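You operate a simulated robot arm through the tools that you are given. There is no shell and no other tool. Be economical: measure what you need, move in short steps, check, and stop when the job is done.

The job below is to be done with a simulated robot arm. You get a single attempt, and the scene is never put back.

TASK
Set the latched relief valve to its label, prove it and cap it.
Fine: the display shows the last lift; it lifts within a third of a bar of the label; pressure off before the cap; turn its knob only without pressure; the cap of the knob's colour; leave the drain open.

Only the result counts: the job must be done as asked and must still hold three seconds after the hand-in. Knocking over, shifting, dropping, spilling or breaking anything else fails it. A push-on lid holds only when it is set on centred and level and pressed home; a screw cap is set on level and turned clockwise until tight.

THE ROBOT
A 6-joint arm with a two-finger parallel gripper, fixed in place. Base frame: the origin is at the foot of the arm, x ahead of it, y to its left, z up; the work surface is at about z = 850. Readings come in mm, degrees, newtons and seconds.
With the tool pointing down near the work surface it reaches from about 480 to 880 mm from the base axis. Its first joint turns from -115.0 to 115.0 degrees. Payload 4.2 kg.
The tool frame sits at the grasp point between the pads (the TCP): z along the fingers, y along the line on which they close. The tips reach 23 mm beyond it. Largest opening 94 mm; finger width 38, thickness 10; the body of the gripper, 54 by 96 mm, starts 39 mm behind the TCP.
Orientation is told as [roll, pitch, yaw] about the base's x, y, z axes, in that order, counted from this pose: with the fingers straight down and closing along the base's y, the tool's x points along the base's -x, its y along +y and its z along -z.

THE INTERFACE
- The arm moves only by the tool apply_moves. Its argument "series" is a list of rows, each a list of 7 numbers: the shift along the tool's x, y, z in mm, then the turn, a rotation vector about the tool's x, y, z in rad, then the closure in counts, from 0 (fully open) to 255 (shut). In form: [[x, y, z, ax, ay, az, fingers], ...]. A call has 1 to 10 rows; each row shifts and turns the commanded pose from where the row before left it, along the tool's axes as they then stand. Rows are played at 5 a second. More than 50 mm and 8.6 degrees between two rows, or a gripper value outside its range, and nothing of the call is played. Where a pose cannot be reached the arm comes as near as it can. A force on the tool above 60 N (or 10 N above the force at the start of the call, whichever is more), or a blocked arm, ends the call early, and 0.2 s more pass. Each finger travels about 108 mm/s and halts on what it meets, pressing with about 42 N; the grip force reading is that of the motor and also rises with nothing between the fingers. The clock runs only during rows and for 0.2 s after the last one: add rows that do not move to give the fingers time. It gives the time, the measured TCP pose, the force on the tool (base axes), the opening and the grip force at its end, in the units of the frame above (readings bear some noise), with the torque about the TCP (base axes, N m) and any sound that the robot's microphone picked up, and new pictures: "views" is both (left out), scene, wrist or none.
- Cameras (640 x 400 px; columns grow to the right, rows downward): "scene" is fixed at [51, -500.5, 1500.7]; the picture's right is [0.66, -0.76, 0.00], its down [-0.47, -0.41, -0.78] and it looks along [0.59, 0.51, -0.63] (base axes); focal length 297 px, centre (320, 200). "wrist" rides on the gripper at [86, 16, -75] in the tool frame; the picture's right is [-0.18, 0.98, 0.00], its down [-0.58, -0.11, -0.81] and it looks along [-0.79, -0.15, 0.59] (tool axes); focal length 243 px, centre (320, 200). There is no depth. A picture from a camera that has moved, and an enlarged one, comes with that camera's place and axes in the base frame and with its lens.
- raise_lower(by): slides the trunk up (or, below 0, down) by that many mm; the arm rides with it, the base frame stays. It gives what a move gives, with no picture.
- close_up(camera, box): a new picture of the part [left, top, right, bottom] of that camera's present view, enlarged. No time passes.
- hand_in(): hands the job in; it is judged then, once.

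Work in short steps. Places have to be worked out from the pictures, the camera data and where the tool is seen: move nearer, look again, correct. Check each grasp and each placing, and mend what went wrong. You have 120 turns and 200 pictures in all, those below and enlarged ones among them. Open the gripper and draw the arm clear of the work before you hand the job in, unless the task says otherwise; then end with one line.

The tools are called after "Request:" as a command line: name --pt "numbers of a row" for each row, then --argument value for the rest, lists and objects as JSON in quotes. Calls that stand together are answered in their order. apply_moves: Moves the arm, as the interface text tells. Its arguments: {"type":"object","properties":{"series":{"type":"array","items":{"type":"array","items":{"type":"number"}}},"views":{"type":"string","enum":["both","scene","wrist","none"]}},"required":["series"]} The other tools are called the same way: raise_lower (by) slides the trunk up or down; close_up (camera, box) takes an enlarged picture of a part of a camera's view; hand_in () hands the job in.

At the start:

```text
time: 0.0
eef_pos: [500.3, -50.6, 1262.0]
tcp_rot: [0.0, 0.0, -0.1]
force: [-0.1, 0.1, -0.7]
wrist_torque: [0.02, 0.0, 0.02]
opening: 94.1
finger_force: 0.1
trunk travel left (down, up): [-750.0, 240.0]
```

scene: 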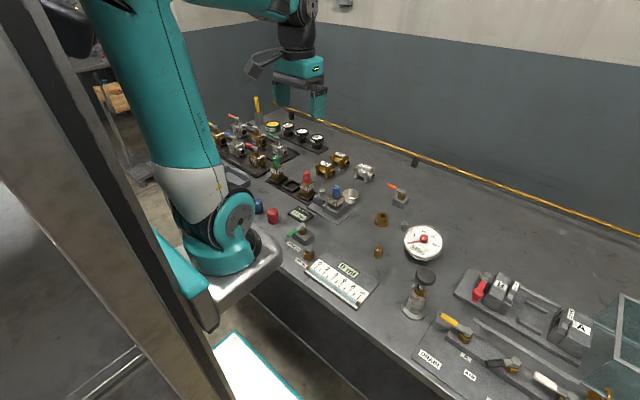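
wrist: 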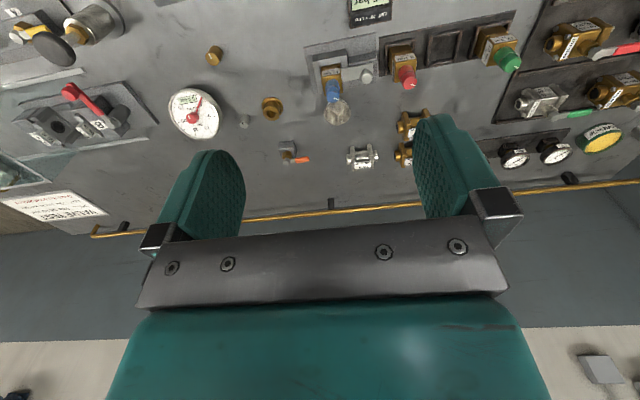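

The bench carries many valves, so I first enlarge parts of both views to read labels and identify the latched valve.

Request:
close_up --camera "scene" --box '[200, 90, 360, 190]'

Request:
close_up --camera "scene" --box '[240, 150, 400, 250]'

Request:
close_up --camera "scene" --box '[270, 210, 430, 310]'

Request:
close_up --camera "scene" --box '[390, 240, 640, 400]'

Request:
close_up --camera "wrist" --box '[290, 0, 530, 150]'

Request:
close_up --camera "wrist" --box '[0, 0, 240, 150]'

```text
4.00 times, centred on (280, 140) of scene
camera zoom: at [51.0, -500.5, 1500.7], right [0.66, -0.76, 0.0], down [-0.47, -0.41, -0.78], along [0.59, 0.51, -0.63], focal length 1189 px, centre (480, 440)
```

zoom: 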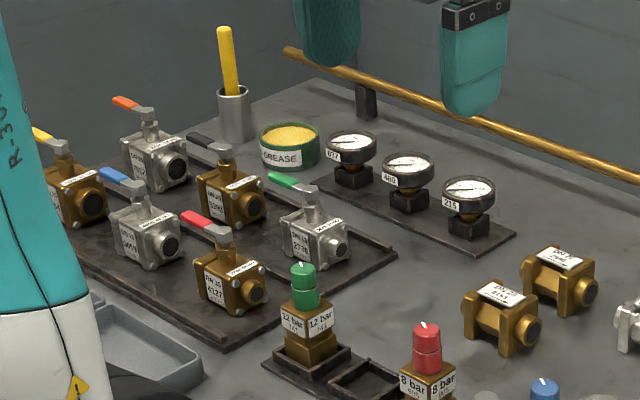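

```text
4.00 times, centred on (320, 200) of scene
camera zoom: at [51.0, -500.5, 1500.7], right [0.66, -0.76, 0.0], down [-0.47, -0.41, -0.78], along [0.59, 0.51, -0.63], focal length 1189 px, centre (320, 200)
```

zoom: 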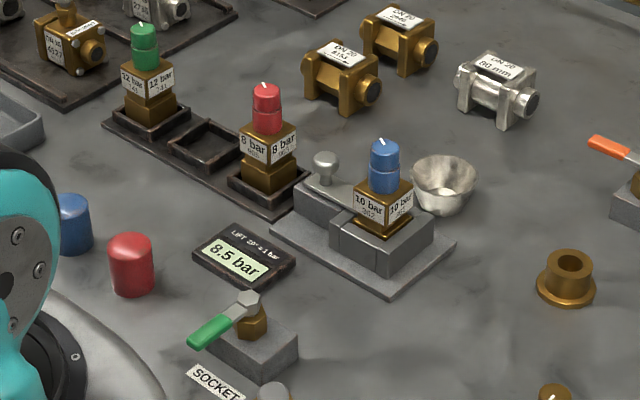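

```text
4.00 times, centred on (350, 260) of scene
camera zoom: at [51.0, -500.5, 1500.7], right [0.66, -0.76, 0.0], down [-0.47, -0.41, -0.78], along [0.59, 0.51, -0.63], focal length 1189 px, centre (200, -40)
```

zoom: 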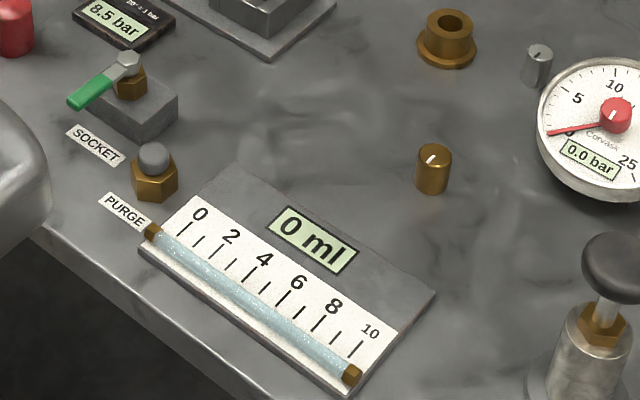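

```text
2.50 times, centred on (515, 320) of scene
camera zoom: at [51.0, -500.5, 1500.7], right [0.66, -0.76, 0.0], down [-0.47, -0.41, -0.78], along [0.59, 0.51, -0.63], focal length 743 px, centre (-168, -100)
```

zoom: 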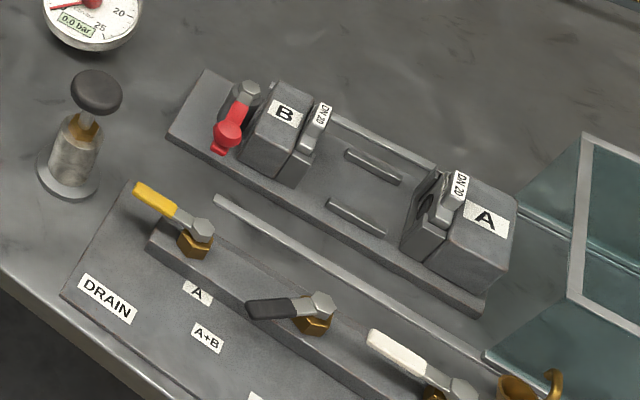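

```text
2.67 times, centred on (410, 75) of wrist
camera zoom: at [413.8, -34.9, 1335.8], right [0.18, 0.98, 0.0], down [0.58, -0.11, 0.81], along [0.79, -0.15, -0.59], focal length 647 px, centre (80, 533)
```

zoom: 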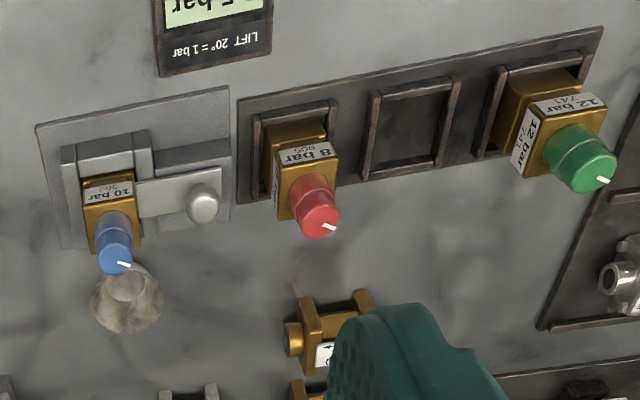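

```text
2.67 times, centred on (120, 75) of wrist
camera zoom: at [413.8, -34.9, 1335.8], right [0.18, 0.98, 0.0], down [0.58, -0.11, 0.81], along [0.79, -0.15, -0.59], focal length 647 px, centre (853, 533)
```

zoom: 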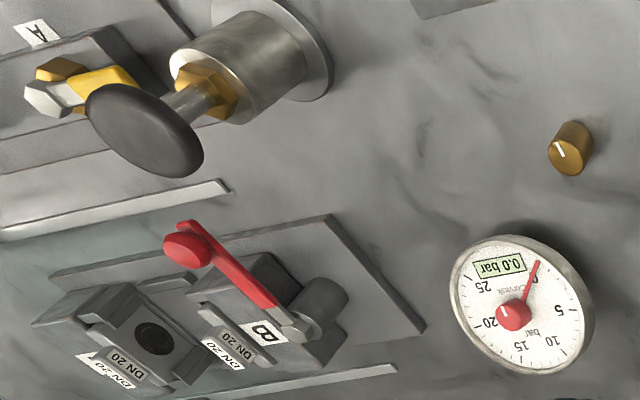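

Blue 10 bar valve sits in the latched socket; the display says 20° = 1 bar. I look at the sheet and the lower-right controls.

Request:
close_up --camera "wrist" --box '[0, 150, 160, 250]'

Request:
close_up --camera "scene" --box '[400, 300, 560, 400]'

Request:
close_up --camera "scene" --box '[240, 190, 340, 270]'

Request:
close_up --camera "scene" --box '[300, 170, 380, 220]'

```text
4.00 times, centred on (80, 200) of wrist
camera zoom: at [413.8, -34.9, 1335.8], right [0.18, 0.98, 0.0], down [0.58, -0.11, 0.81], along [0.79, -0.15, -0.59], focal length 970 px, centre (1280, 200)
```

zoom: 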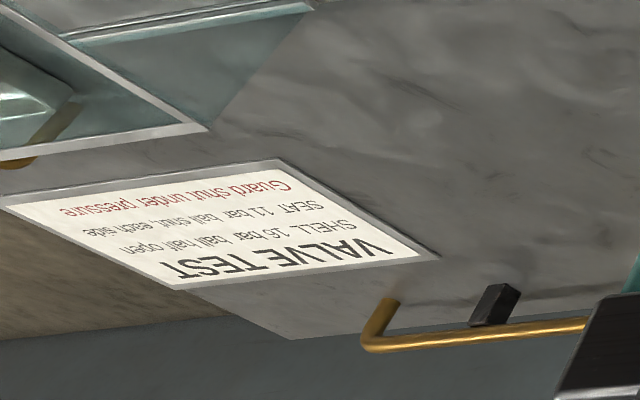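

```text
4.00 times, centred on (480, 350) of scene
camera zoom: at [51.0, -500.5, 1500.7], right [0.66, -0.76, 0.0], down [-0.47, -0.41, -0.78], along [0.59, 0.51, -0.63], focal length 1189 px, centre (-320, -400)
```

zoom: 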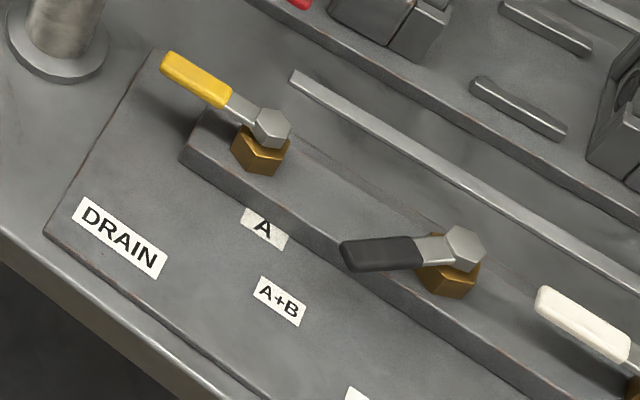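

```text
5.00 times, centred on (290, 230) of scene
camera zoom: at [51.0, -500.5, 1500.7], right [0.66, -0.76, 0.0], down [-0.47, -0.41, -0.78], along [0.59, 0.51, -0.63], focal length 1487 px, centre (470, 50)
```

zoom: 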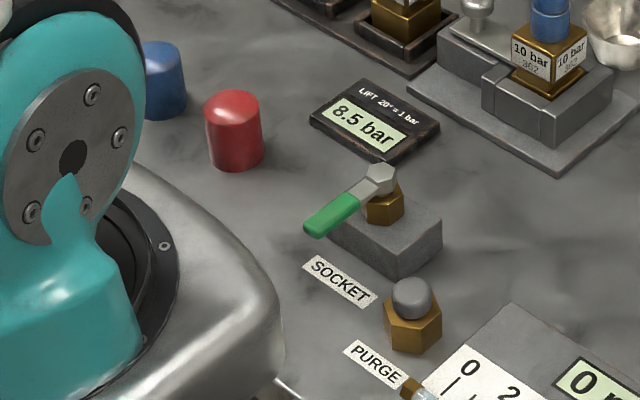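

```text
8.00 times, centred on (340, 195) of scene
camera zoom: at [51.0, -500.5, 1500.7], right [0.66, -0.76, 0.0], down [-0.47, -0.41, -0.78], along [0.59, 0.51, -0.63], focal length 2379 px, centre (160, 240)
```

zoom: 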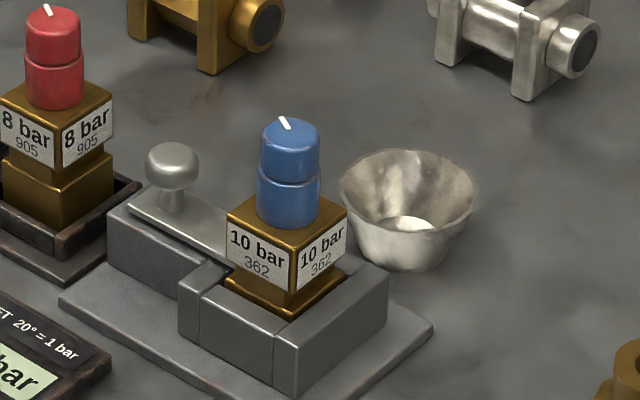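

I move the hand over towards −y and back a bit, staying high, so the wrist camera looks at the levers' panel.

Request:
apply_moves --pt "12 -45 0 0 0 0 0" --pt "12 -45 0 0 0 0 0" --pt "12 -45 0 0 0 0 0" --pt "12 -45 0 0 0 0 0" --pt "12 -45 0 0 0 0 0" --pt "12 -45 0 0 0 0 0" --pt "12 -45 0 0 0 0 0" --pt "12 -45 0 0 0 0 0" --pt "12 -45 0 0 0 0 0" --views "both"

```text
time: 2.0
eef_pos: [391.9, -456.2, 1260.9]
tcp_rot: [0.0, 0.0, 0.1]
force: [0.0, 1.7, 0.8]
wrist_torque: [-0.05, 0.0, 0.01]
opening: 93.8
finger_force: 0.1
trunk travel left (down, up): [-750.0, 240.0]
camera wrist: at [306.1, -440.1, 1335.8], right [0.18, 0.98, 0.0], down [0.58, -0.11, 0.81], along [0.79, -0.15, -0.59], focal length 243 px, centre (320, 200)
```

scene: 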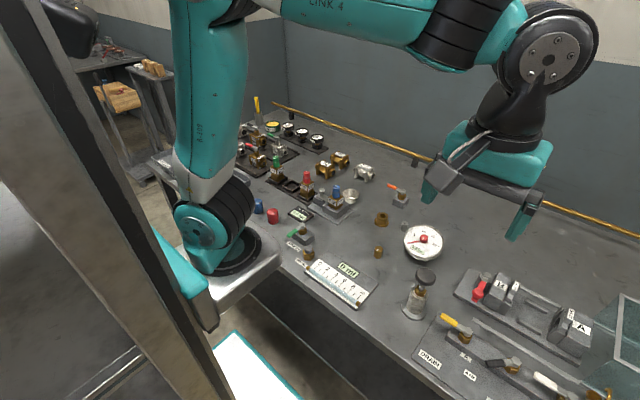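
wrist: 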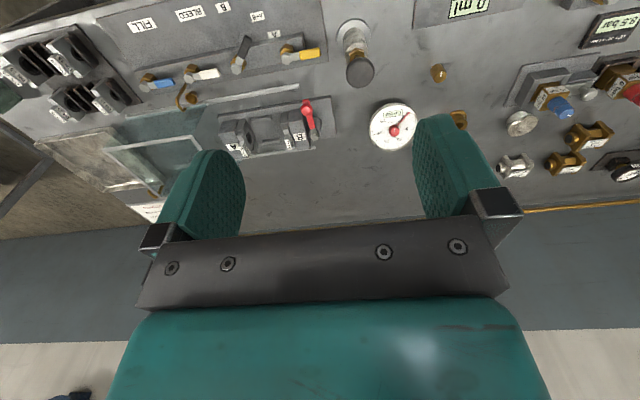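

Request:
close_up --camera "wrist" --box '[110, 0, 350, 150]'

Request:
close_up --camera "wrist" --box '[480, 20, 640, 120]'

Request:
close_up --camera "scene" --box '[220, 180, 320, 260]'

```text
2.67 times, centred on (230, 75) of wrist
camera zoom: at [306.1, -440.1, 1335.8], right [0.18, 0.98, 0.0], down [0.58, -0.11, 0.81], along [0.79, -0.15, -0.59], focal length 647 px, centre (560, 533)
```

zoom: 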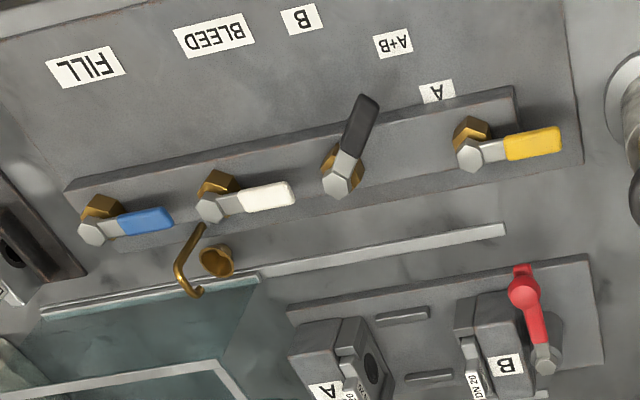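

```text
4.00 times, centred on (560, 70) of wrist
camera zoom: at [306.1, -440.1, 1335.8], right [0.18, 0.98, 0.0], down [0.58, -0.11, 0.81], along [0.79, -0.15, -0.59], focal length 970 px, centre (-640, 720)
```

zoom: 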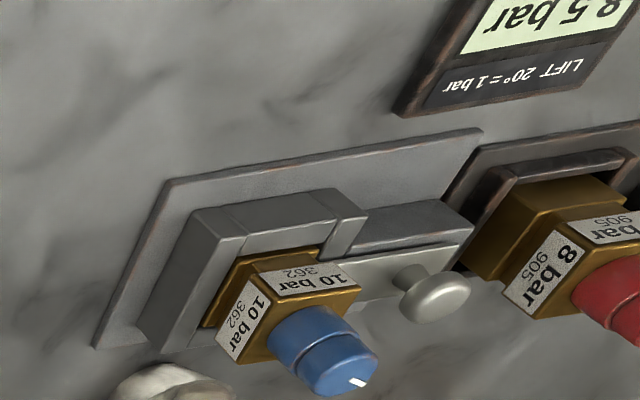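

```text
5.00 times, centred on (270, 220) of scene
camera zoom: at [51.0, -500.5, 1500.7], right [0.66, -0.76, 0.0], down [-0.47, -0.41, -0.78], along [0.59, 0.51, -0.63], focal length 1487 px, centre (570, 100)
```

zoom: 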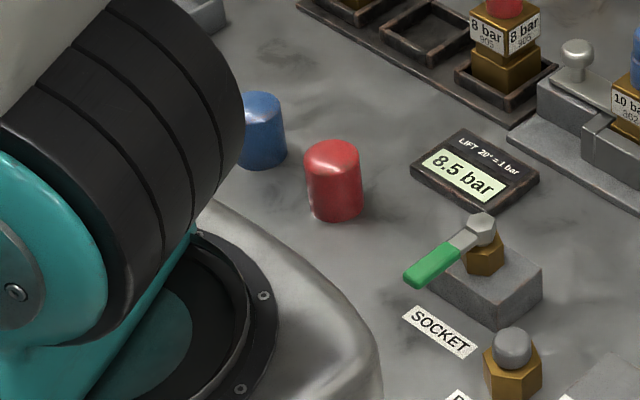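

Levers: blue FILL, white BLEED, black selector at A+B, yellow DRAIN. Next I view the socket side closely, from (360,-80).

Request:
apply_moves --pt "0 45 0 0 0 0 0" --pt "0 45 0 0 0 0 0" --pt "0 45 0 0 0 0 0" --pt "0 45 0 0 0 0 0" --pt "0 45 0 0 0 0 0" --pt "0 45 0 0 0 0 0" --pt "0 45 0 0 0 0 0" --pt "0 45 0 0 0 0 0" --views "both"

```text
time: 3.8
eef_pos: [458.6, -128.4, 1242.5]
tcp_rot: [0.0, 0.1, 0.0]
force: [-0.1, 0.3, -0.5]
wrist_torque: [0.01, 0.0, -0.01]
opening: 94.2
finger_force: 0.1
out of reach, approached as far as the arm can: row 5, 6, 7, 8
trunk travel left (down, up): [-750.0, 240.0]
camera wrist: at [372.1, -112.4, 1317.2], right [0.18, 0.98, 0.0], down [0.58, -0.11, 0.81], along [0.79, -0.15, -0.59], focal length 243 px, centre (320, 200)
```

scene: 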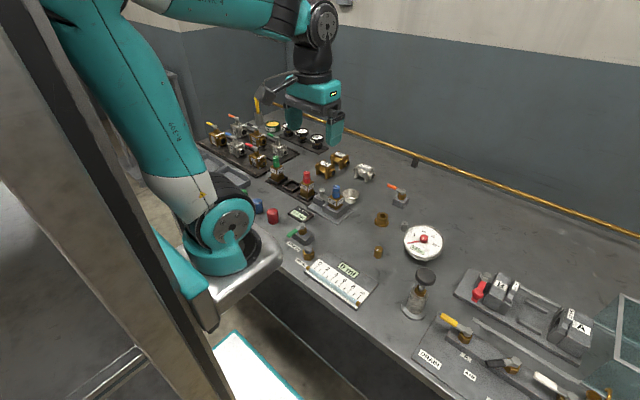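
wrist: 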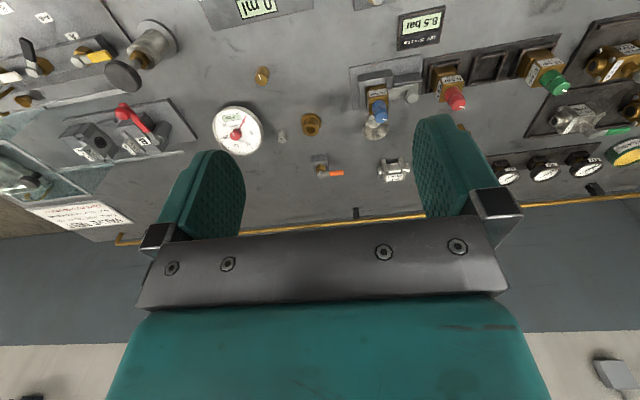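

Now I zoom on the small unlabelled parts around the gauge and the green lever.

Request:
close_up --camera "wrist" --box '[205, 55, 365, 185]'

Request:
close_up --camera "wrist" --box '[340, 0, 500, 130]'

Request:
close_up --camera "scene" --box '[370, 170, 450, 270]'

Request:
close_up --camera "scene" --box '[280, 215, 330, 270]'

```text
3.08 times, centred on (285, 120) of wrist
camera zoom: at [372.1, -112.4, 1317.2], right [0.18, 0.98, 0.0], down [0.58, -0.11, 0.81], along [0.79, -0.15, -0.59], focal length 746 px, centre (428, 446)
```

zoom: 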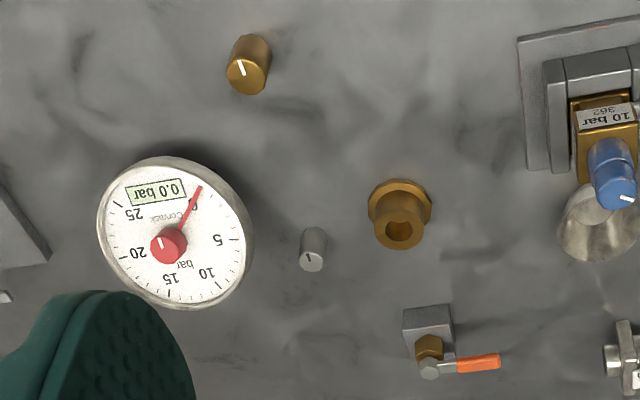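

```text
3.08 times, centred on (420, 65) of wrist
camera zoom: at [372.1, -112.4, 1317.2], right [0.18, 0.98, 0.0], down [0.58, -0.11, 0.81], along [0.79, -0.15, -0.59], focal length 746 px, centre (12, 615)
```

zoom: 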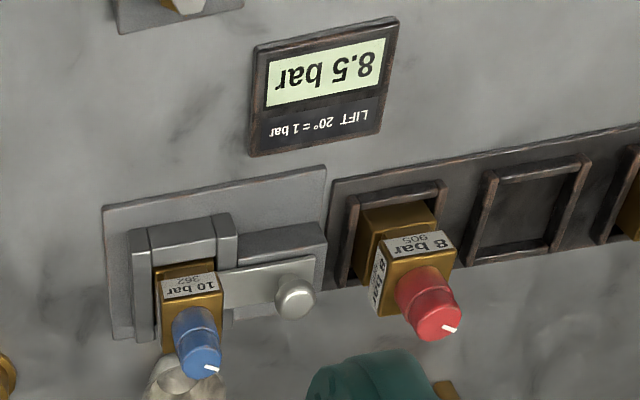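

```text
4.00 times, centred on (410, 220) of scene
camera zoom: at [51.0, -500.5, 1500.7], right [0.66, -0.76, 0.0], down [-0.47, -0.41, -0.78], along [0.59, 0.51, -0.63], focal length 1189 px, centre (-40, 120)
```

zoom: 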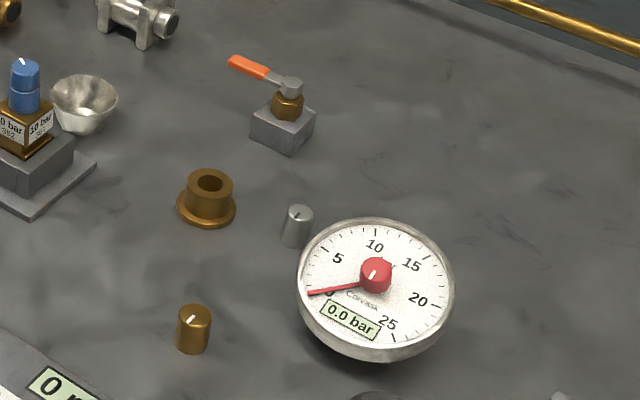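

```text
7.27 times, centred on (305, 242) of scene
camera zoom: at [51.0, -500.5, 1500.7], right [0.66, -0.76, 0.0], down [-0.47, -0.41, -0.78], along [0.59, 0.51, -0.63], focal length 2162 px, centre (429, -109)
```

zoom: 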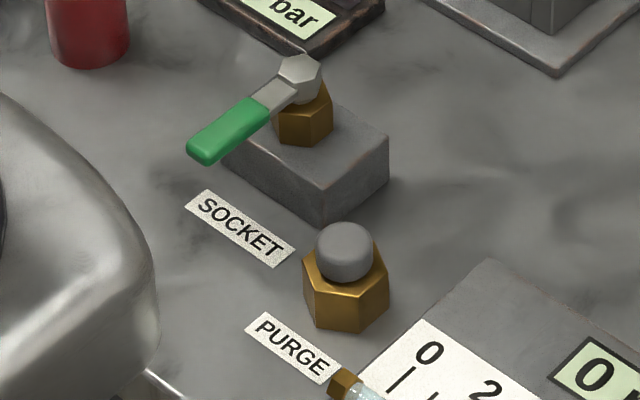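

Gauge reads 0.0; the pump knob triangulates to about (489,-415,985). I go above it to test pumping in the present state (knob untouched).

Request:
apply_moves --pt "-5 -40 0 0 0 0 0" --pt "-5 -40 0 0 0 0 0" --pt "-5 -40 0 0 0 0 0" --pt "-5 -40 0 0 0 0 0" --pt "-5 -40 0 0 0 0 0" --pt "-5 -40 0 0 0 0 0" --pt "0 -40 30 0 0 0 0" --pt "0 0 40 0 0 0 0" --pt "0 0 40 0 0 0 0" --views "both"

```text
time: 5.8
eef_pos: [487.7, -412.3, 1134.5]
tcp_rot: [-0.1, -0.1, 0.0]
force: [0.4, -0.3, 0.2]
wrist_torque: [-0.03, 0.0, -0.01]
opening: 94.1
finger_force: 0.0
trunk travel left (down, up): [-750.0, 240.0]
camera wrist: at [402.0, -394.3, 1207.2], right [0.18, 0.98, 0.0], down [0.58, -0.11, 0.81], along [0.79, -0.15, -0.59], focal length 243 px, centre (320, 200)
```

scene: 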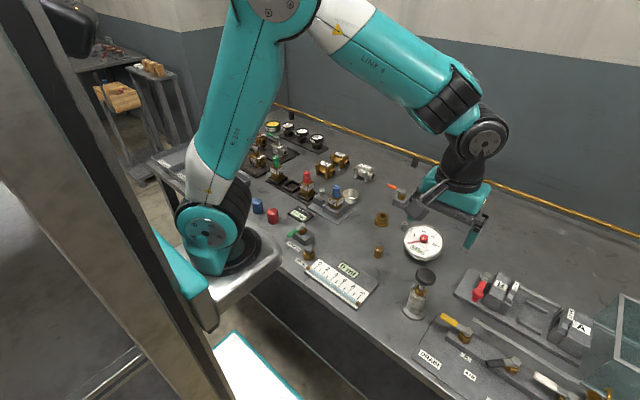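
wrist: 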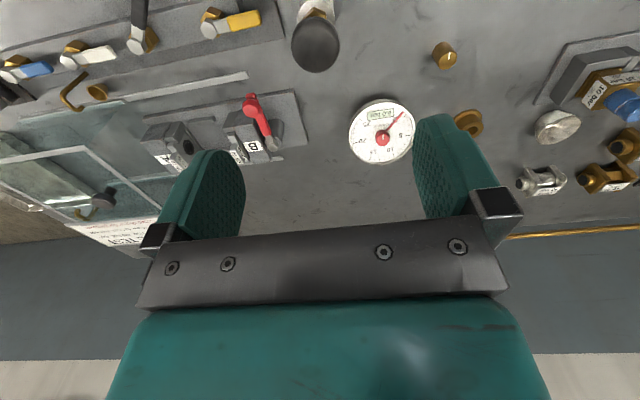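

The knob is centred at about (488,-414,985), ø40. I descend with open fingers around it.

Request:
apply_moves --pt "0 0 50 0 0 0 0" --pt "0 0 50 0 0 0 0" --pt "0 -2 52 0 0 0 0" --views "both"

```text
refused: row 3 steps farther than a row can; nothing moved
```

The row was too long; same descent in smaller steps.

Request:
apply_moves --pt "0 0 40 0 0 0 0" --pt "0 0 40 0 0 0 0" --pt "0 -2 40 0 0 0 0" --pt "0 0 33 0 0 0 0" --views "both"

```text
time: 6.8
eef_pos: [487.5, -409.7, 981.3]
tcp_rot: [-0.1, -0.1, 0.0]
force: [-1.6, 0.1, 0.4]
wrist_torque: [-0.03, 0.02, -0.03]
opening: 94.1
finger_force: 0.1
trunk travel left (down, up): [-750.0, 240.0]
camera wrist: at [401.2, -394.4, 1055.0], right [0.18, 0.98, 0.0], down [0.58, -0.11, 0.81], along [0.79, -0.15, -0.59], focal length 243 px, centre (320, 200)
```

scene: 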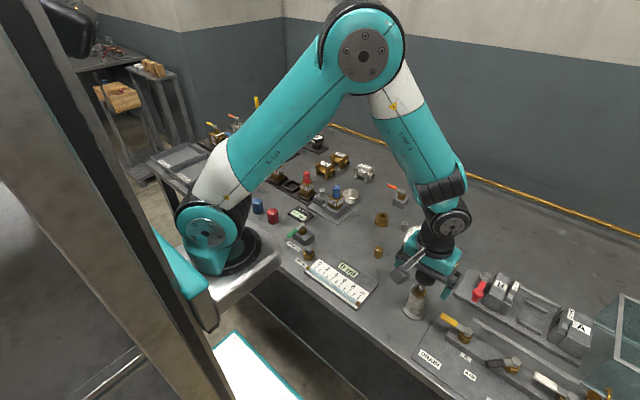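
wrist: 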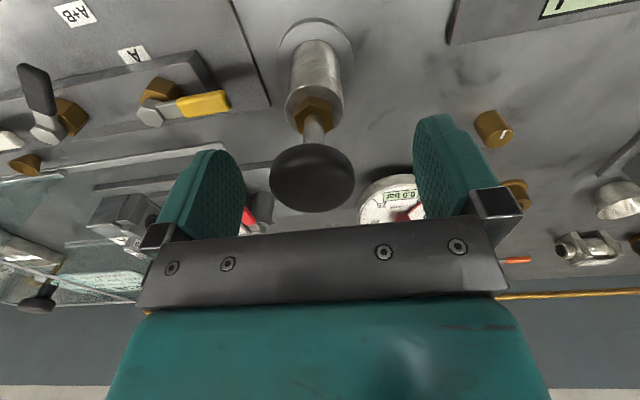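

Knob centre ≈(488,-415,976). I shift 5 mm, then close on it.

Request:
apply_moves --pt "0 -5 4 0 0 0 0" --pt "0 0 0 0 0 0 150" --pt "0 0 0 0 0 0 150" --pt "0 0 0 0 0 0 150" --views "wrist"

```text
time: 7.8
eef_pos: [487.0, -414.9, 977.2]
tcp_rot: [0.1, 0.0, 0.0]
force: [-0.6, 7.2, -1.3]
wrist_torque: [0.09, -0.09, 0.09]
opening: 40.7
finger_force: 45.1
trunk travel left (down, up): [-750.0, 240.0]
camera wrist: at [401.8, -399.0, 1051.2], right [0.18, 0.98, 0.0], down [0.58, -0.11, 0.81], along [0.79, -0.15, -0.59], focal length 243 px, centre (320, 200)
```

wrist: 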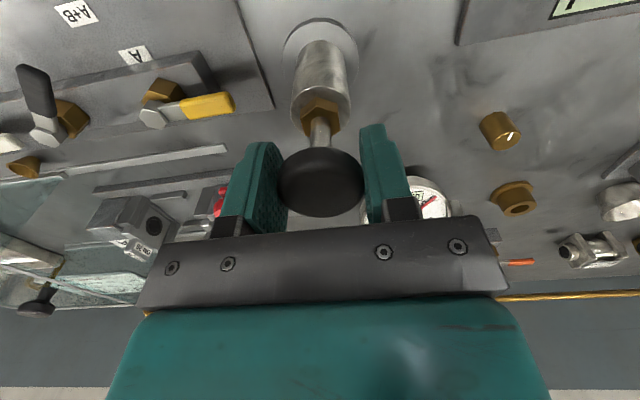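

Held at 40.7 mm. I press it down about 15 mm and watch force, gauge and sound.

Request:
apply_moves --pt "0 0 5 0 0 0 150" --pt "0 0 5 0 0 0 150" --pt "0 0 5 0 0 0 150" --views "scene"

Request:
close_up --camera "scene" --box '[370, 200, 470, 320]'

Request:
close_up --camera "wrist" --box '[390, 150, 470, 250]'

```text
time: 8.6
eef_pos: [488.1, -415.1, 962.6]
tcp_rot: [0.0, 0.0, 0.0]
force: [-2.3, 12.8, 4.2]
wrist_torque: [0.06, -0.09, 0.12]
opening: 40.8
finger_force: 45.0
trunk travel left (down, up): [-750.0, 240.0]
```

scene: 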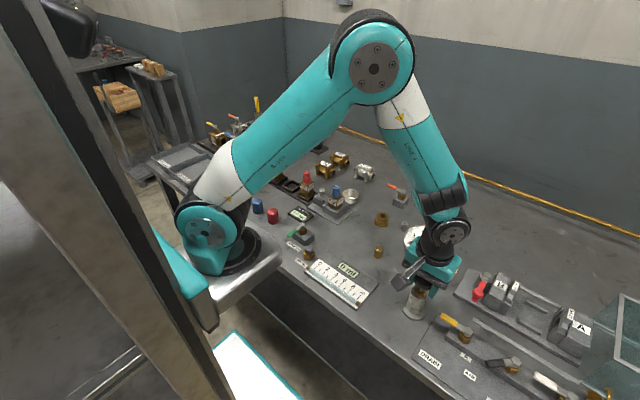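

```text
3.33 times, centred on (420, 260) of scene
camera zoom: at [51.0, -500.5, 1500.7], right [0.66, -0.76, 0.0], down [-0.47, -0.41, -0.78], along [0.59, 0.51, -0.63], focal length 991 px, centre (-13, 0)
```

zoom: 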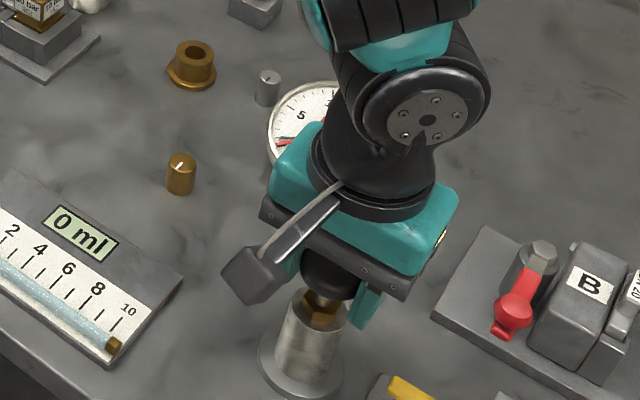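

```text
4.00 times, centred on (430, 200) of wrist
camera zoom: at [401.8, -398.9, 1037.2], right [0.18, 0.98, 0.0], down [0.58, -0.11, 0.81], along [0.79, -0.15, -0.59], focal length 970 px, centre (-120, 200)
```

zoom: 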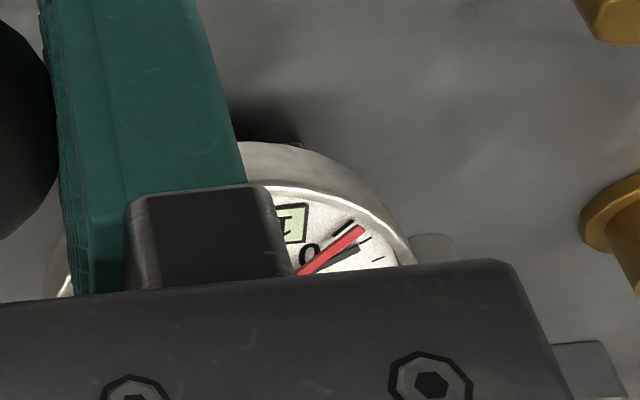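

Little resistance; the gauge needle has perhaps just begun to move. I press further 15 mm.

Request:
apply_moves --pt "0 0 5 0 0 0 150" --pt "0 0 5 0 0 0 150" --pt "0 0 5 0 0 0 150" --views "none"

Request:
close_up --camera "wrist" --box '[390, 150, 470, 250]'

```text
time: 9.4
eef_pos: [487.8, -414.0, 947.8]
tcp_rot: [0.0, 0.1, 0.1]
force: [-5.7, 15.4, 8.0]
wrist_torque: [0.27, 0.21, 0.12]
opening: 40.9
finger_force: 44.7
trunk travel left (down, up): [-750.0, 240.0]
```

```text
4.00 times, centred on (430, 200) of wrist
camera zoom: at [401.9, -398.9, 1021.7], right [0.18, 0.98, 0.0], down [0.58, -0.11, 0.81], along [0.79, -0.15, -0.59], focal length 970 px, centre (-120, 200)
```

zoom: 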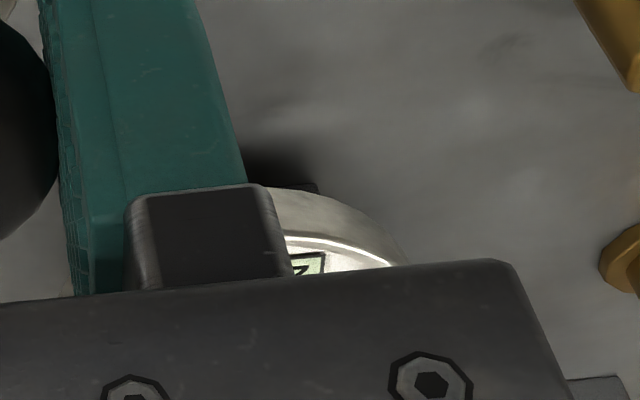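

Gauge is hidden now; I bring the handle back up and look.

Request:
apply_moves --pt "0 0 -10 0 0 0 150" --pt "0 0 -10 0 0 0 150" --pt "0 0 -9 0 0 0 150" --views "none"

Request:
close_up --camera "wrist" --box '[390, 150, 470, 250]'

Request:
close_up --camera "scene" --box '[370, 200, 470, 320]'

```text
time: 10.2
eef_pos: [488.1, -415.8, 974.9]
tcp_rot: [0.1, 0.1, 0.1]
force: [-9.4, 18.4, 0.6]
wrist_torque: [-0.02, -0.24, 0.07]
opening: 40.5
finger_force: 45.3
trunk travel left (down, up): [-750.0, 240.0]
```

```text
4.00 times, centred on (430, 200) of wrist
camera zoom: at [401.9, -398.9, 1049.5], right [0.18, 0.98, 0.0], down [0.58, -0.11, 0.81], along [0.79, -0.15, -0.59], focal length 970 px, centre (-120, 200)
```

zoom: 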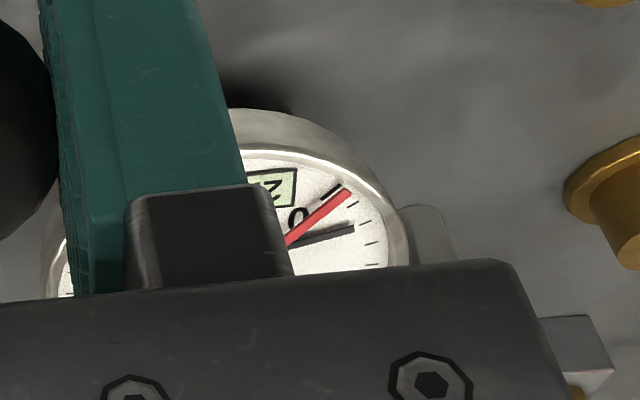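

```text
3.33 times, centred on (420, 260) of scene
camera zoom: at [51.0, -500.5, 1500.7], right [0.66, -0.76, 0.0], down [-0.47, -0.41, -0.78], along [0.59, 0.51, -0.63], focal length 991 px, centre (-13, 0)
```

zoom: 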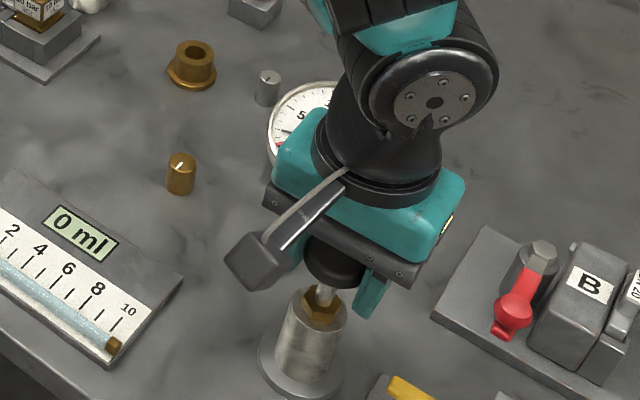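

Display shows 2.x bar and it held: the drain is shut now. I keep pumping, two strokes per call, watching for the lift.

Request:
apply_moves --pt "0 0 10 0 0 0 150" --pt "0 0 10 0 0 0 150" --pt "0 0 8 0 0 0 150" --pt "0 0 -14 0 0 0 150" --pt "0 0 -14 0 0 0 150" --pt "0 0 10 0 0 0 150" --pt "0 0 10 0 0 0 150" --pt "0 0 8 0 0 0 150" --pt "0 0 -14 0 0 0 150" --pt "0 0 -14 0 0 0 150" --views "none"

Request:
close_up --camera "wrist" --box '[390, 150, 470, 250]'

Request:
close_up --camera "scene" --box '[280, 170, 370, 260]'

```text
time: 12.4
eef_pos: [488.7, -413.9, 977.1]
tcp_rot: [0.0, 0.0, 0.2]
force: [-1.8, 26.2, -1.9]
wrist_torque: [-0.13, -0.01, -0.04]
opening: 40.9
finger_force: 45.3
trunk travel left (down, up): [-750.0, 240.0]
```

```text
4.00 times, centred on (430, 200) of wrist
camera zoom: at [401.9, -399.1, 1051.1], right [0.18, 0.98, 0.0], down [0.58, -0.11, 0.81], along [0.79, -0.15, -0.59], focal length 970 px, centre (-120, 200)
```

zoom: 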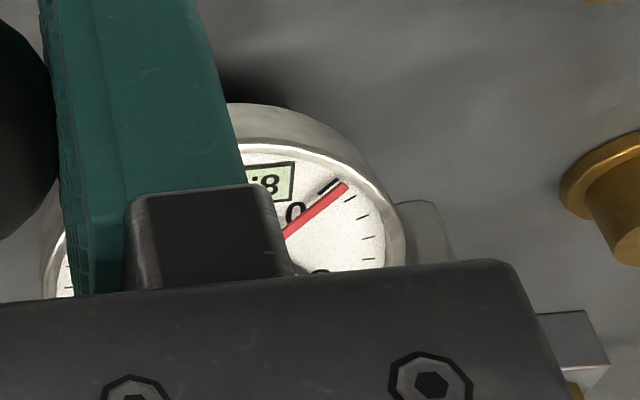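

```text
4.44 times, centred on (325, 215) of scene
camera zoom: at [51.0, -500.5, 1500.7], right [0.66, -0.76, 0.0], down [-0.47, -0.41, -0.78], along [0.59, 0.51, -0.63], focal length 1322 px, centre (298, 133)
```

zoom: 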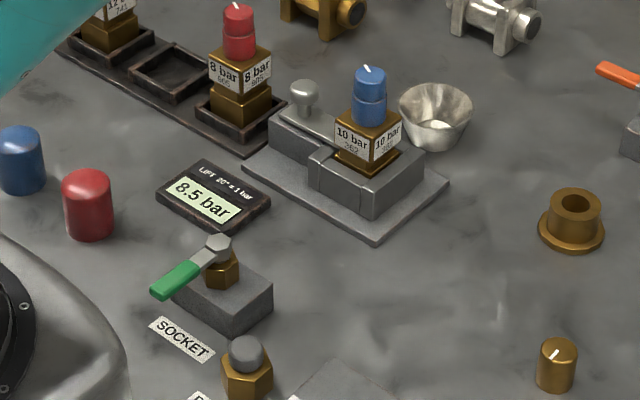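

Gauge about 8.x. I make one gentle part-stroke down and look at the lift display.

Request:
apply_moves --pt "0 0 7 0 0 0 150" --pt "0 0 7 0 0 0 150" --pt "0 0 -7 0 0 0 150" --pt "0 0 -7 0 0 0 150" --views "none"

Request:
close_up --camera "wrist" --box '[390, 150, 470, 250]'

Request:
close_up --camera "scene" --box '[280, 170, 370, 260]'

```text
time: 13.4
eef_pos: [487.2, -414.1, 975.9]
tcp_rot: [0.0, -0.1, 0.1]
force: [3.8, 27.3, 0.6]
wrist_torque: [0.1, -0.03, 0.18]
opening: 40.7
finger_force: 44.7
trunk travel left (down, up): [-750.0, 240.0]
```

```text
4.00 times, centred on (430, 200) of wrist
camera zoom: at [401.8, -399.0, 1049.9], right [0.18, 0.98, 0.0], down [0.58, -0.11, 0.81], along [0.79, -0.15, -0.59], focal length 970 px, centre (-120, 200)
```

zoom: 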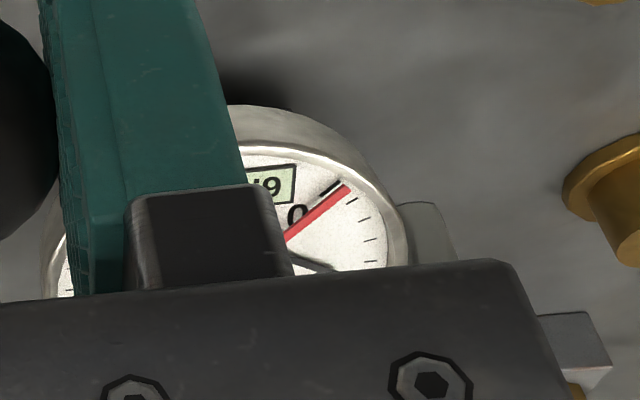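

```text
4.44 times, centred on (325, 215) of scene
camera zoom: at [51.0, -500.5, 1500.7], right [0.66, -0.76, 0.0], down [-0.47, -0.41, -0.78], along [0.59, 0.51, -0.63], focal length 1322 px, centre (298, 133)
```

zoom: 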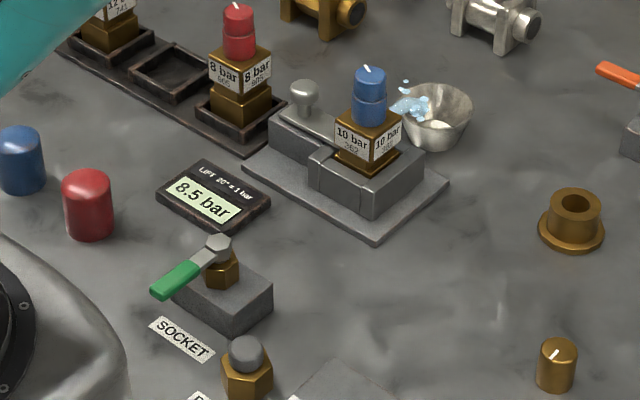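

Water jetted into the cup and the gauge dropped to 6: the valve lifted, display 8.5. Now I release the pump, rise and go beside the drain handle (hub ≈(483,-535), handle toward +y, z≈900) with closed fingers to open it.

Request:
apply_moves --pt "0 0 0 0 0 0 0" --pt "0 0 0 0 0 0 0" --pt "0 0 0 0 0 0 0" --pt "0 0 -45 0 0 0 0" --pt "0 0 -45 0 0 0 255" --pt "-13 -42 0 0 0 0 255" --pt "-13 -40 0 0 0 0 255" --pt "-4 0 0 0 0 0 255" --views "both"

```text
time: 15.2
eef_pos: [519.1, -497.0, 1066.3]
tcp_rot: [0.2, 0.0, 0.0]
force: [0.4, -0.7, -0.2]
wrist_torque: [0.01, -0.01, 0.05]
opening: 0.0
finger_force: 42.4
trunk travel left (down, up): [-750.0, 240.0]
camera wrist: at [433.2, -481.8, 1140.2], right [0.18, 0.98, 0.0], down [0.58, -0.11, 0.81], along [0.79, -0.15, -0.59], focal length 243 px, centre (320, 200)
```

scene: 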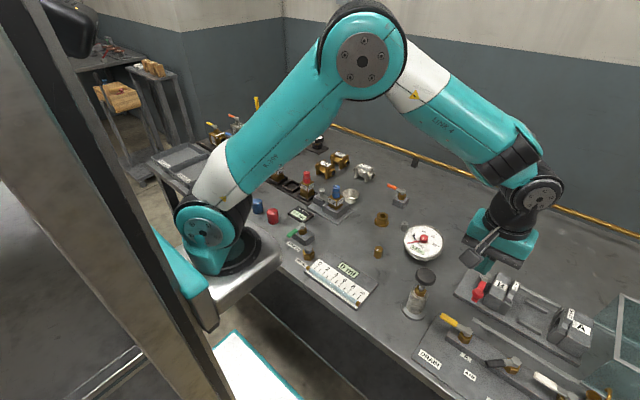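
wrist: 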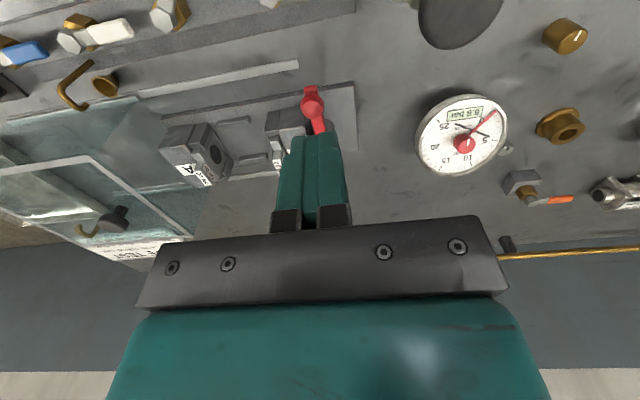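

Request:
close_up --camera "wrist" --box '[400, 80, 530, 180]'

Request:
close_up --camera "scene" --box '[280, 170, 370, 260]'

Request:
close_up --camera "scene" --box '[400, 260, 520, 360]'

```text
4.00 times, centred on (465, 130) of wrist
camera zoom: at [433.2, -481.8, 1140.2], right [0.18, 0.98, 0.0], down [0.58, -0.11, 0.81], along [0.79, -0.15, -0.59], focal length 970 px, centre (-260, 480)
```

zoom: 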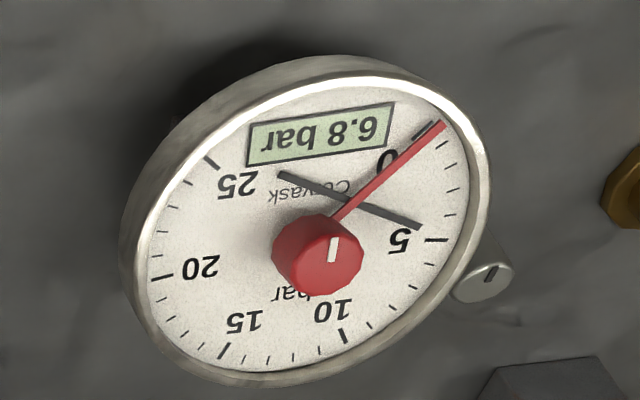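

```text
4.44 times, centred on (325, 215) of scene
camera zoom: at [51.0, -500.5, 1500.7], right [0.66, -0.76, 0.0], down [-0.47, -0.41, -0.78], along [0.59, 0.51, -0.63], focal length 1322 px, centre (298, 133)
```

zoom: 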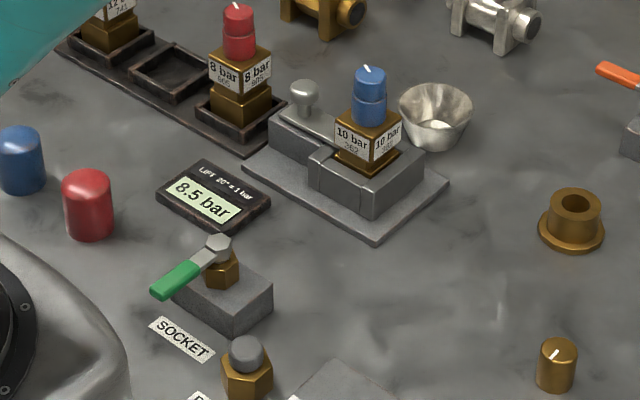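

```text
4.00 times, centred on (460, 310) of scene
camera zoom: at [51.0, -500.5, 1500.7], right [0.66, -0.76, 0.0], down [-0.47, -0.41, -0.78], along [0.59, 0.51, -0.63], focal length 1189 px, centre (-240, -240)
```

zoom: 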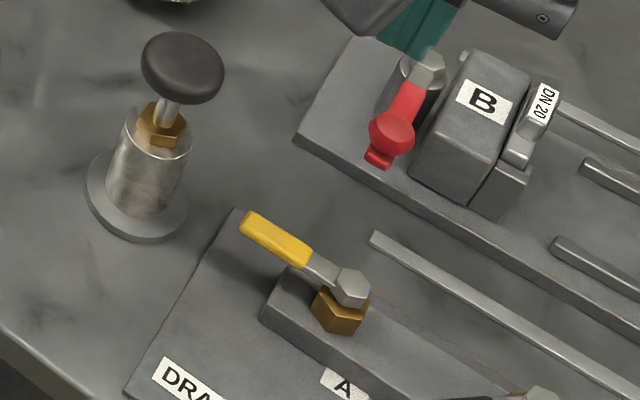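

Gauge holds 6.8 bar. I descend beside the drain handle on its +x side.

Request:
apply_moves --pt "0 0 40 0 0 0 255" --pt "0 0 40 0 0 0 255" --pt "0 0 40 0 0 0 255" --pt "0 0 31 0 0 0 255" --views "both"

```text
time: 16.2
eef_pos: [514.7, -497.8, 914.4]
tcp_rot: [0.0, 0.0, 0.1]
force: [-0.3, 0.6, -0.7]
wrist_torque: [-0.03, -0.03, 0.0]
opening: 0.0
finger_force: 42.1
trunk travel left (down, up): [-750.0, 240.0]
camera wrist: at [429.1, -481.8, 988.5], right [0.18, 0.98, 0.0], down [0.58, -0.11, 0.81], along [0.79, -0.15, -0.59], focal length 243 px, centre (320, 200)
```

scene: 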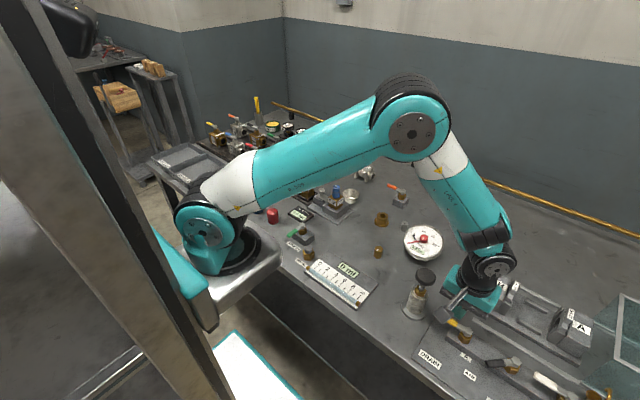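
wrist: 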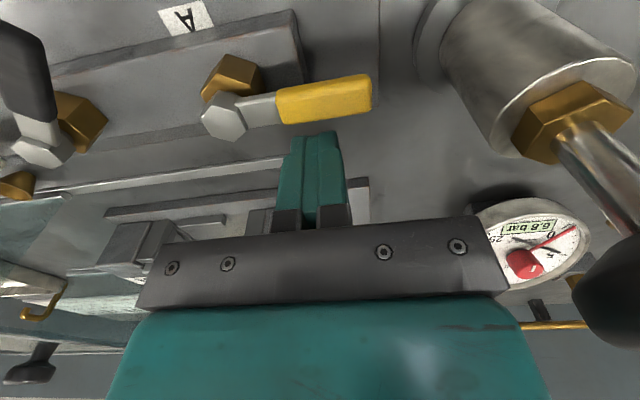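

The finger is beside the yellow handle. I sweep it in an arc toward −x.

Request:
apply_moves --pt "8 0 0 0 0 0 255" --pt "10 3 0 0 0 0 255" --pt "10 3 0 0 0 0 255" --pt "10 0 0 0 0 0 255" --pt "10 -5 0 0 0 0 255" --pt "10 -7 0 0 0 0 255" --pt "8 -8 0 0 0 0 255" --pt "4 -7 0 0 0 0 255" --views "both"

```text
time: 18.0
eef_pos: [450.3, -514.8, 914.3]
tcp_rot: [0.4, 0.0, 0.5]
force: [11.8, 34.7, 9.4]
wrist_torque: [0.28, -0.04, 0.08]
opening: 0.0
finger_force: 41.8
trunk travel left (down, up): [-750.0, 240.0]
camera wrist: at [364.7, -499.9, 988.9], right [0.18, 0.98, 0.01], down [0.58, -0.11, 0.81], along [0.79, -0.14, -0.59], focal length 243 px, centre (320, 200)
```

scene: 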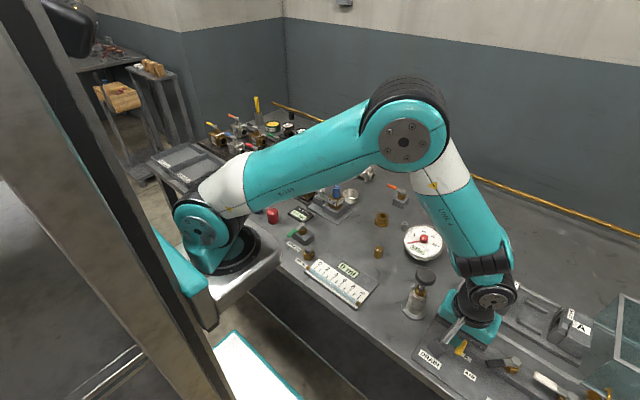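
wrist: 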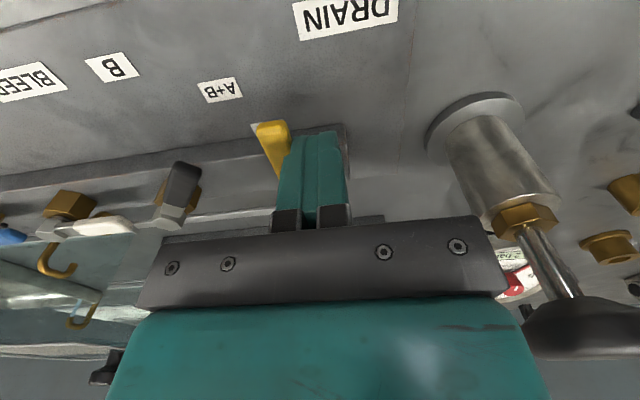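

The handle now points to −x with a stop-like force. I check the gauge.

Request:
close_up --camera "scene" --box '[390, 215, 460, 275]'

Request:
close_up --camera "scene" --box '[400, 300, 520, 400]'

```text
6.67 times, centred on (425, 245) of scene
camera zoom: at [51.0, -500.5, 1500.7], right [0.66, -0.76, 0.0], down [-0.47, -0.41, -0.78], along [0.59, 0.51, -0.63], focal length 1982 px, centre (-380, -100)
```

zoom: 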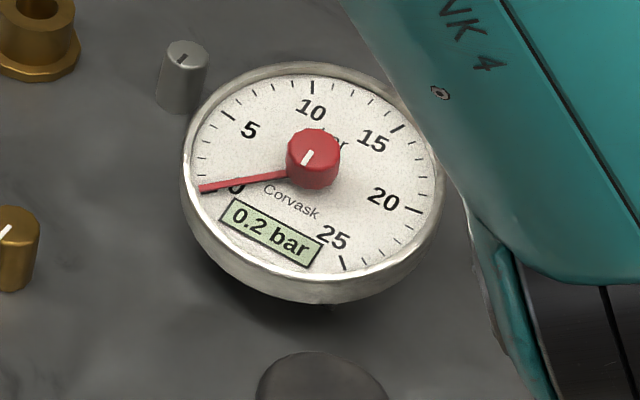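

```text
4.00 times, centred on (460, 350) of scene
camera zoom: at [51.0, -500.5, 1500.7], right [0.66, -0.76, 0.0], down [-0.47, -0.41, -0.78], along [0.59, 0.51, -0.63], focal length 1189 px, centre (-240, -400)
```

zoom: 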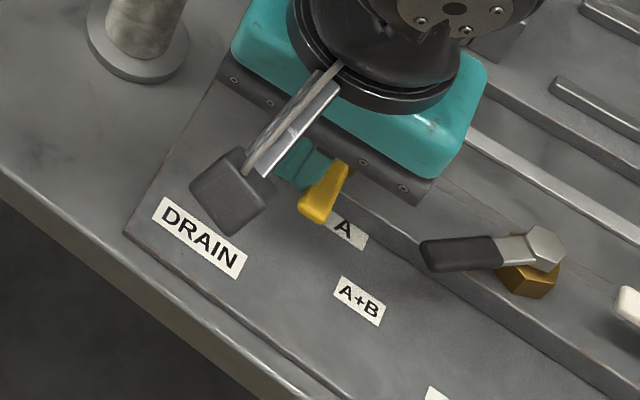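

Pressure is draining (0.2 bar). I back off the lever, rise and go towards the blue valve, fingers open, staying high.

Request:
apply_moves --pt "0 5 0 0 0 0 255" --pt "0 0 -45 0 0 0 255" --pt "0 0 -45 0 0 0 255" --pt "0 0 -45 0 0 0 100" --pt "0 0 -45 0 0 0 100" --pt "-15 45 0 0 0 0 100" --pt "-15 45 0 0 0 0 100" --pt "-15 45 0 0 0 0 100" --pt "-15 45 0 0 0 0 100" --pt "-15 45 0 0 0 0 100" --views "none"

Request:
apply_moves --pt "-15 45 0 0 0 0 100" --pt "-15 45 0 0 0 0 100" --pt "-15 45 0 0 0 0 100" --pt "-15 45 0 0 0 0 100" --pt "-15 45 0 0 0 0 100" --views "both"

```text
time: 20.2
eef_pos: [520.3, -288.3, 1094.0]
tcp_rot: [0.0, -0.1, 0.0]
force: [-0.7, -1.2, 0.2]
wrist_torque: [0.02, -0.03, 0.02]
opening: 57.2
finger_force: 0.0
trunk travel left (down, up): [-750.0, 240.0]
```

```text
time: 21.4
eef_pos: [596.4, -63.4, 1096.5]
tcp_rot: [0.0, 0.0, -0.1]
force: [0.6, 0.0, 1.1]
wrist_torque: [0.01, 0.0, -0.01]
opening: 56.9
finger_force: 0.0
trunk travel left (down, up): [-750.0, 240.0]
camera wrist: at [510.6, -47.8, 1170.5], right [0.19, 0.98, 0.0], down [0.58, -0.11, 0.81], along [0.79, -0.15, -0.59], focal length 243 px, centre (320, 200)
```

scene: 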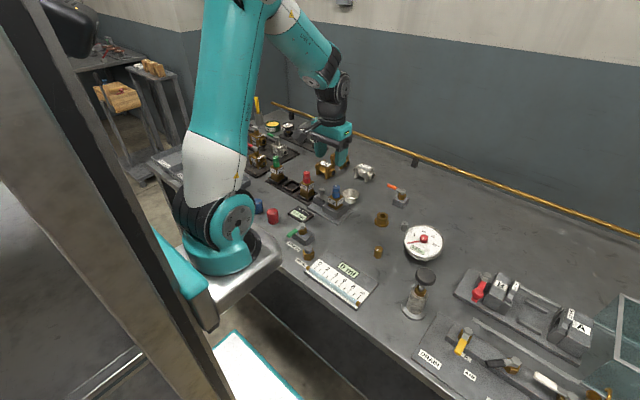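
wrist: 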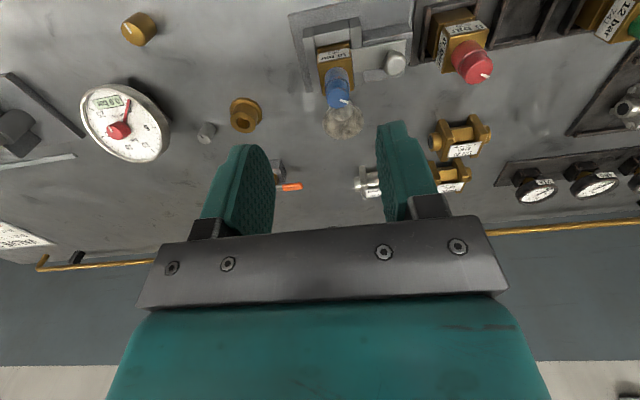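

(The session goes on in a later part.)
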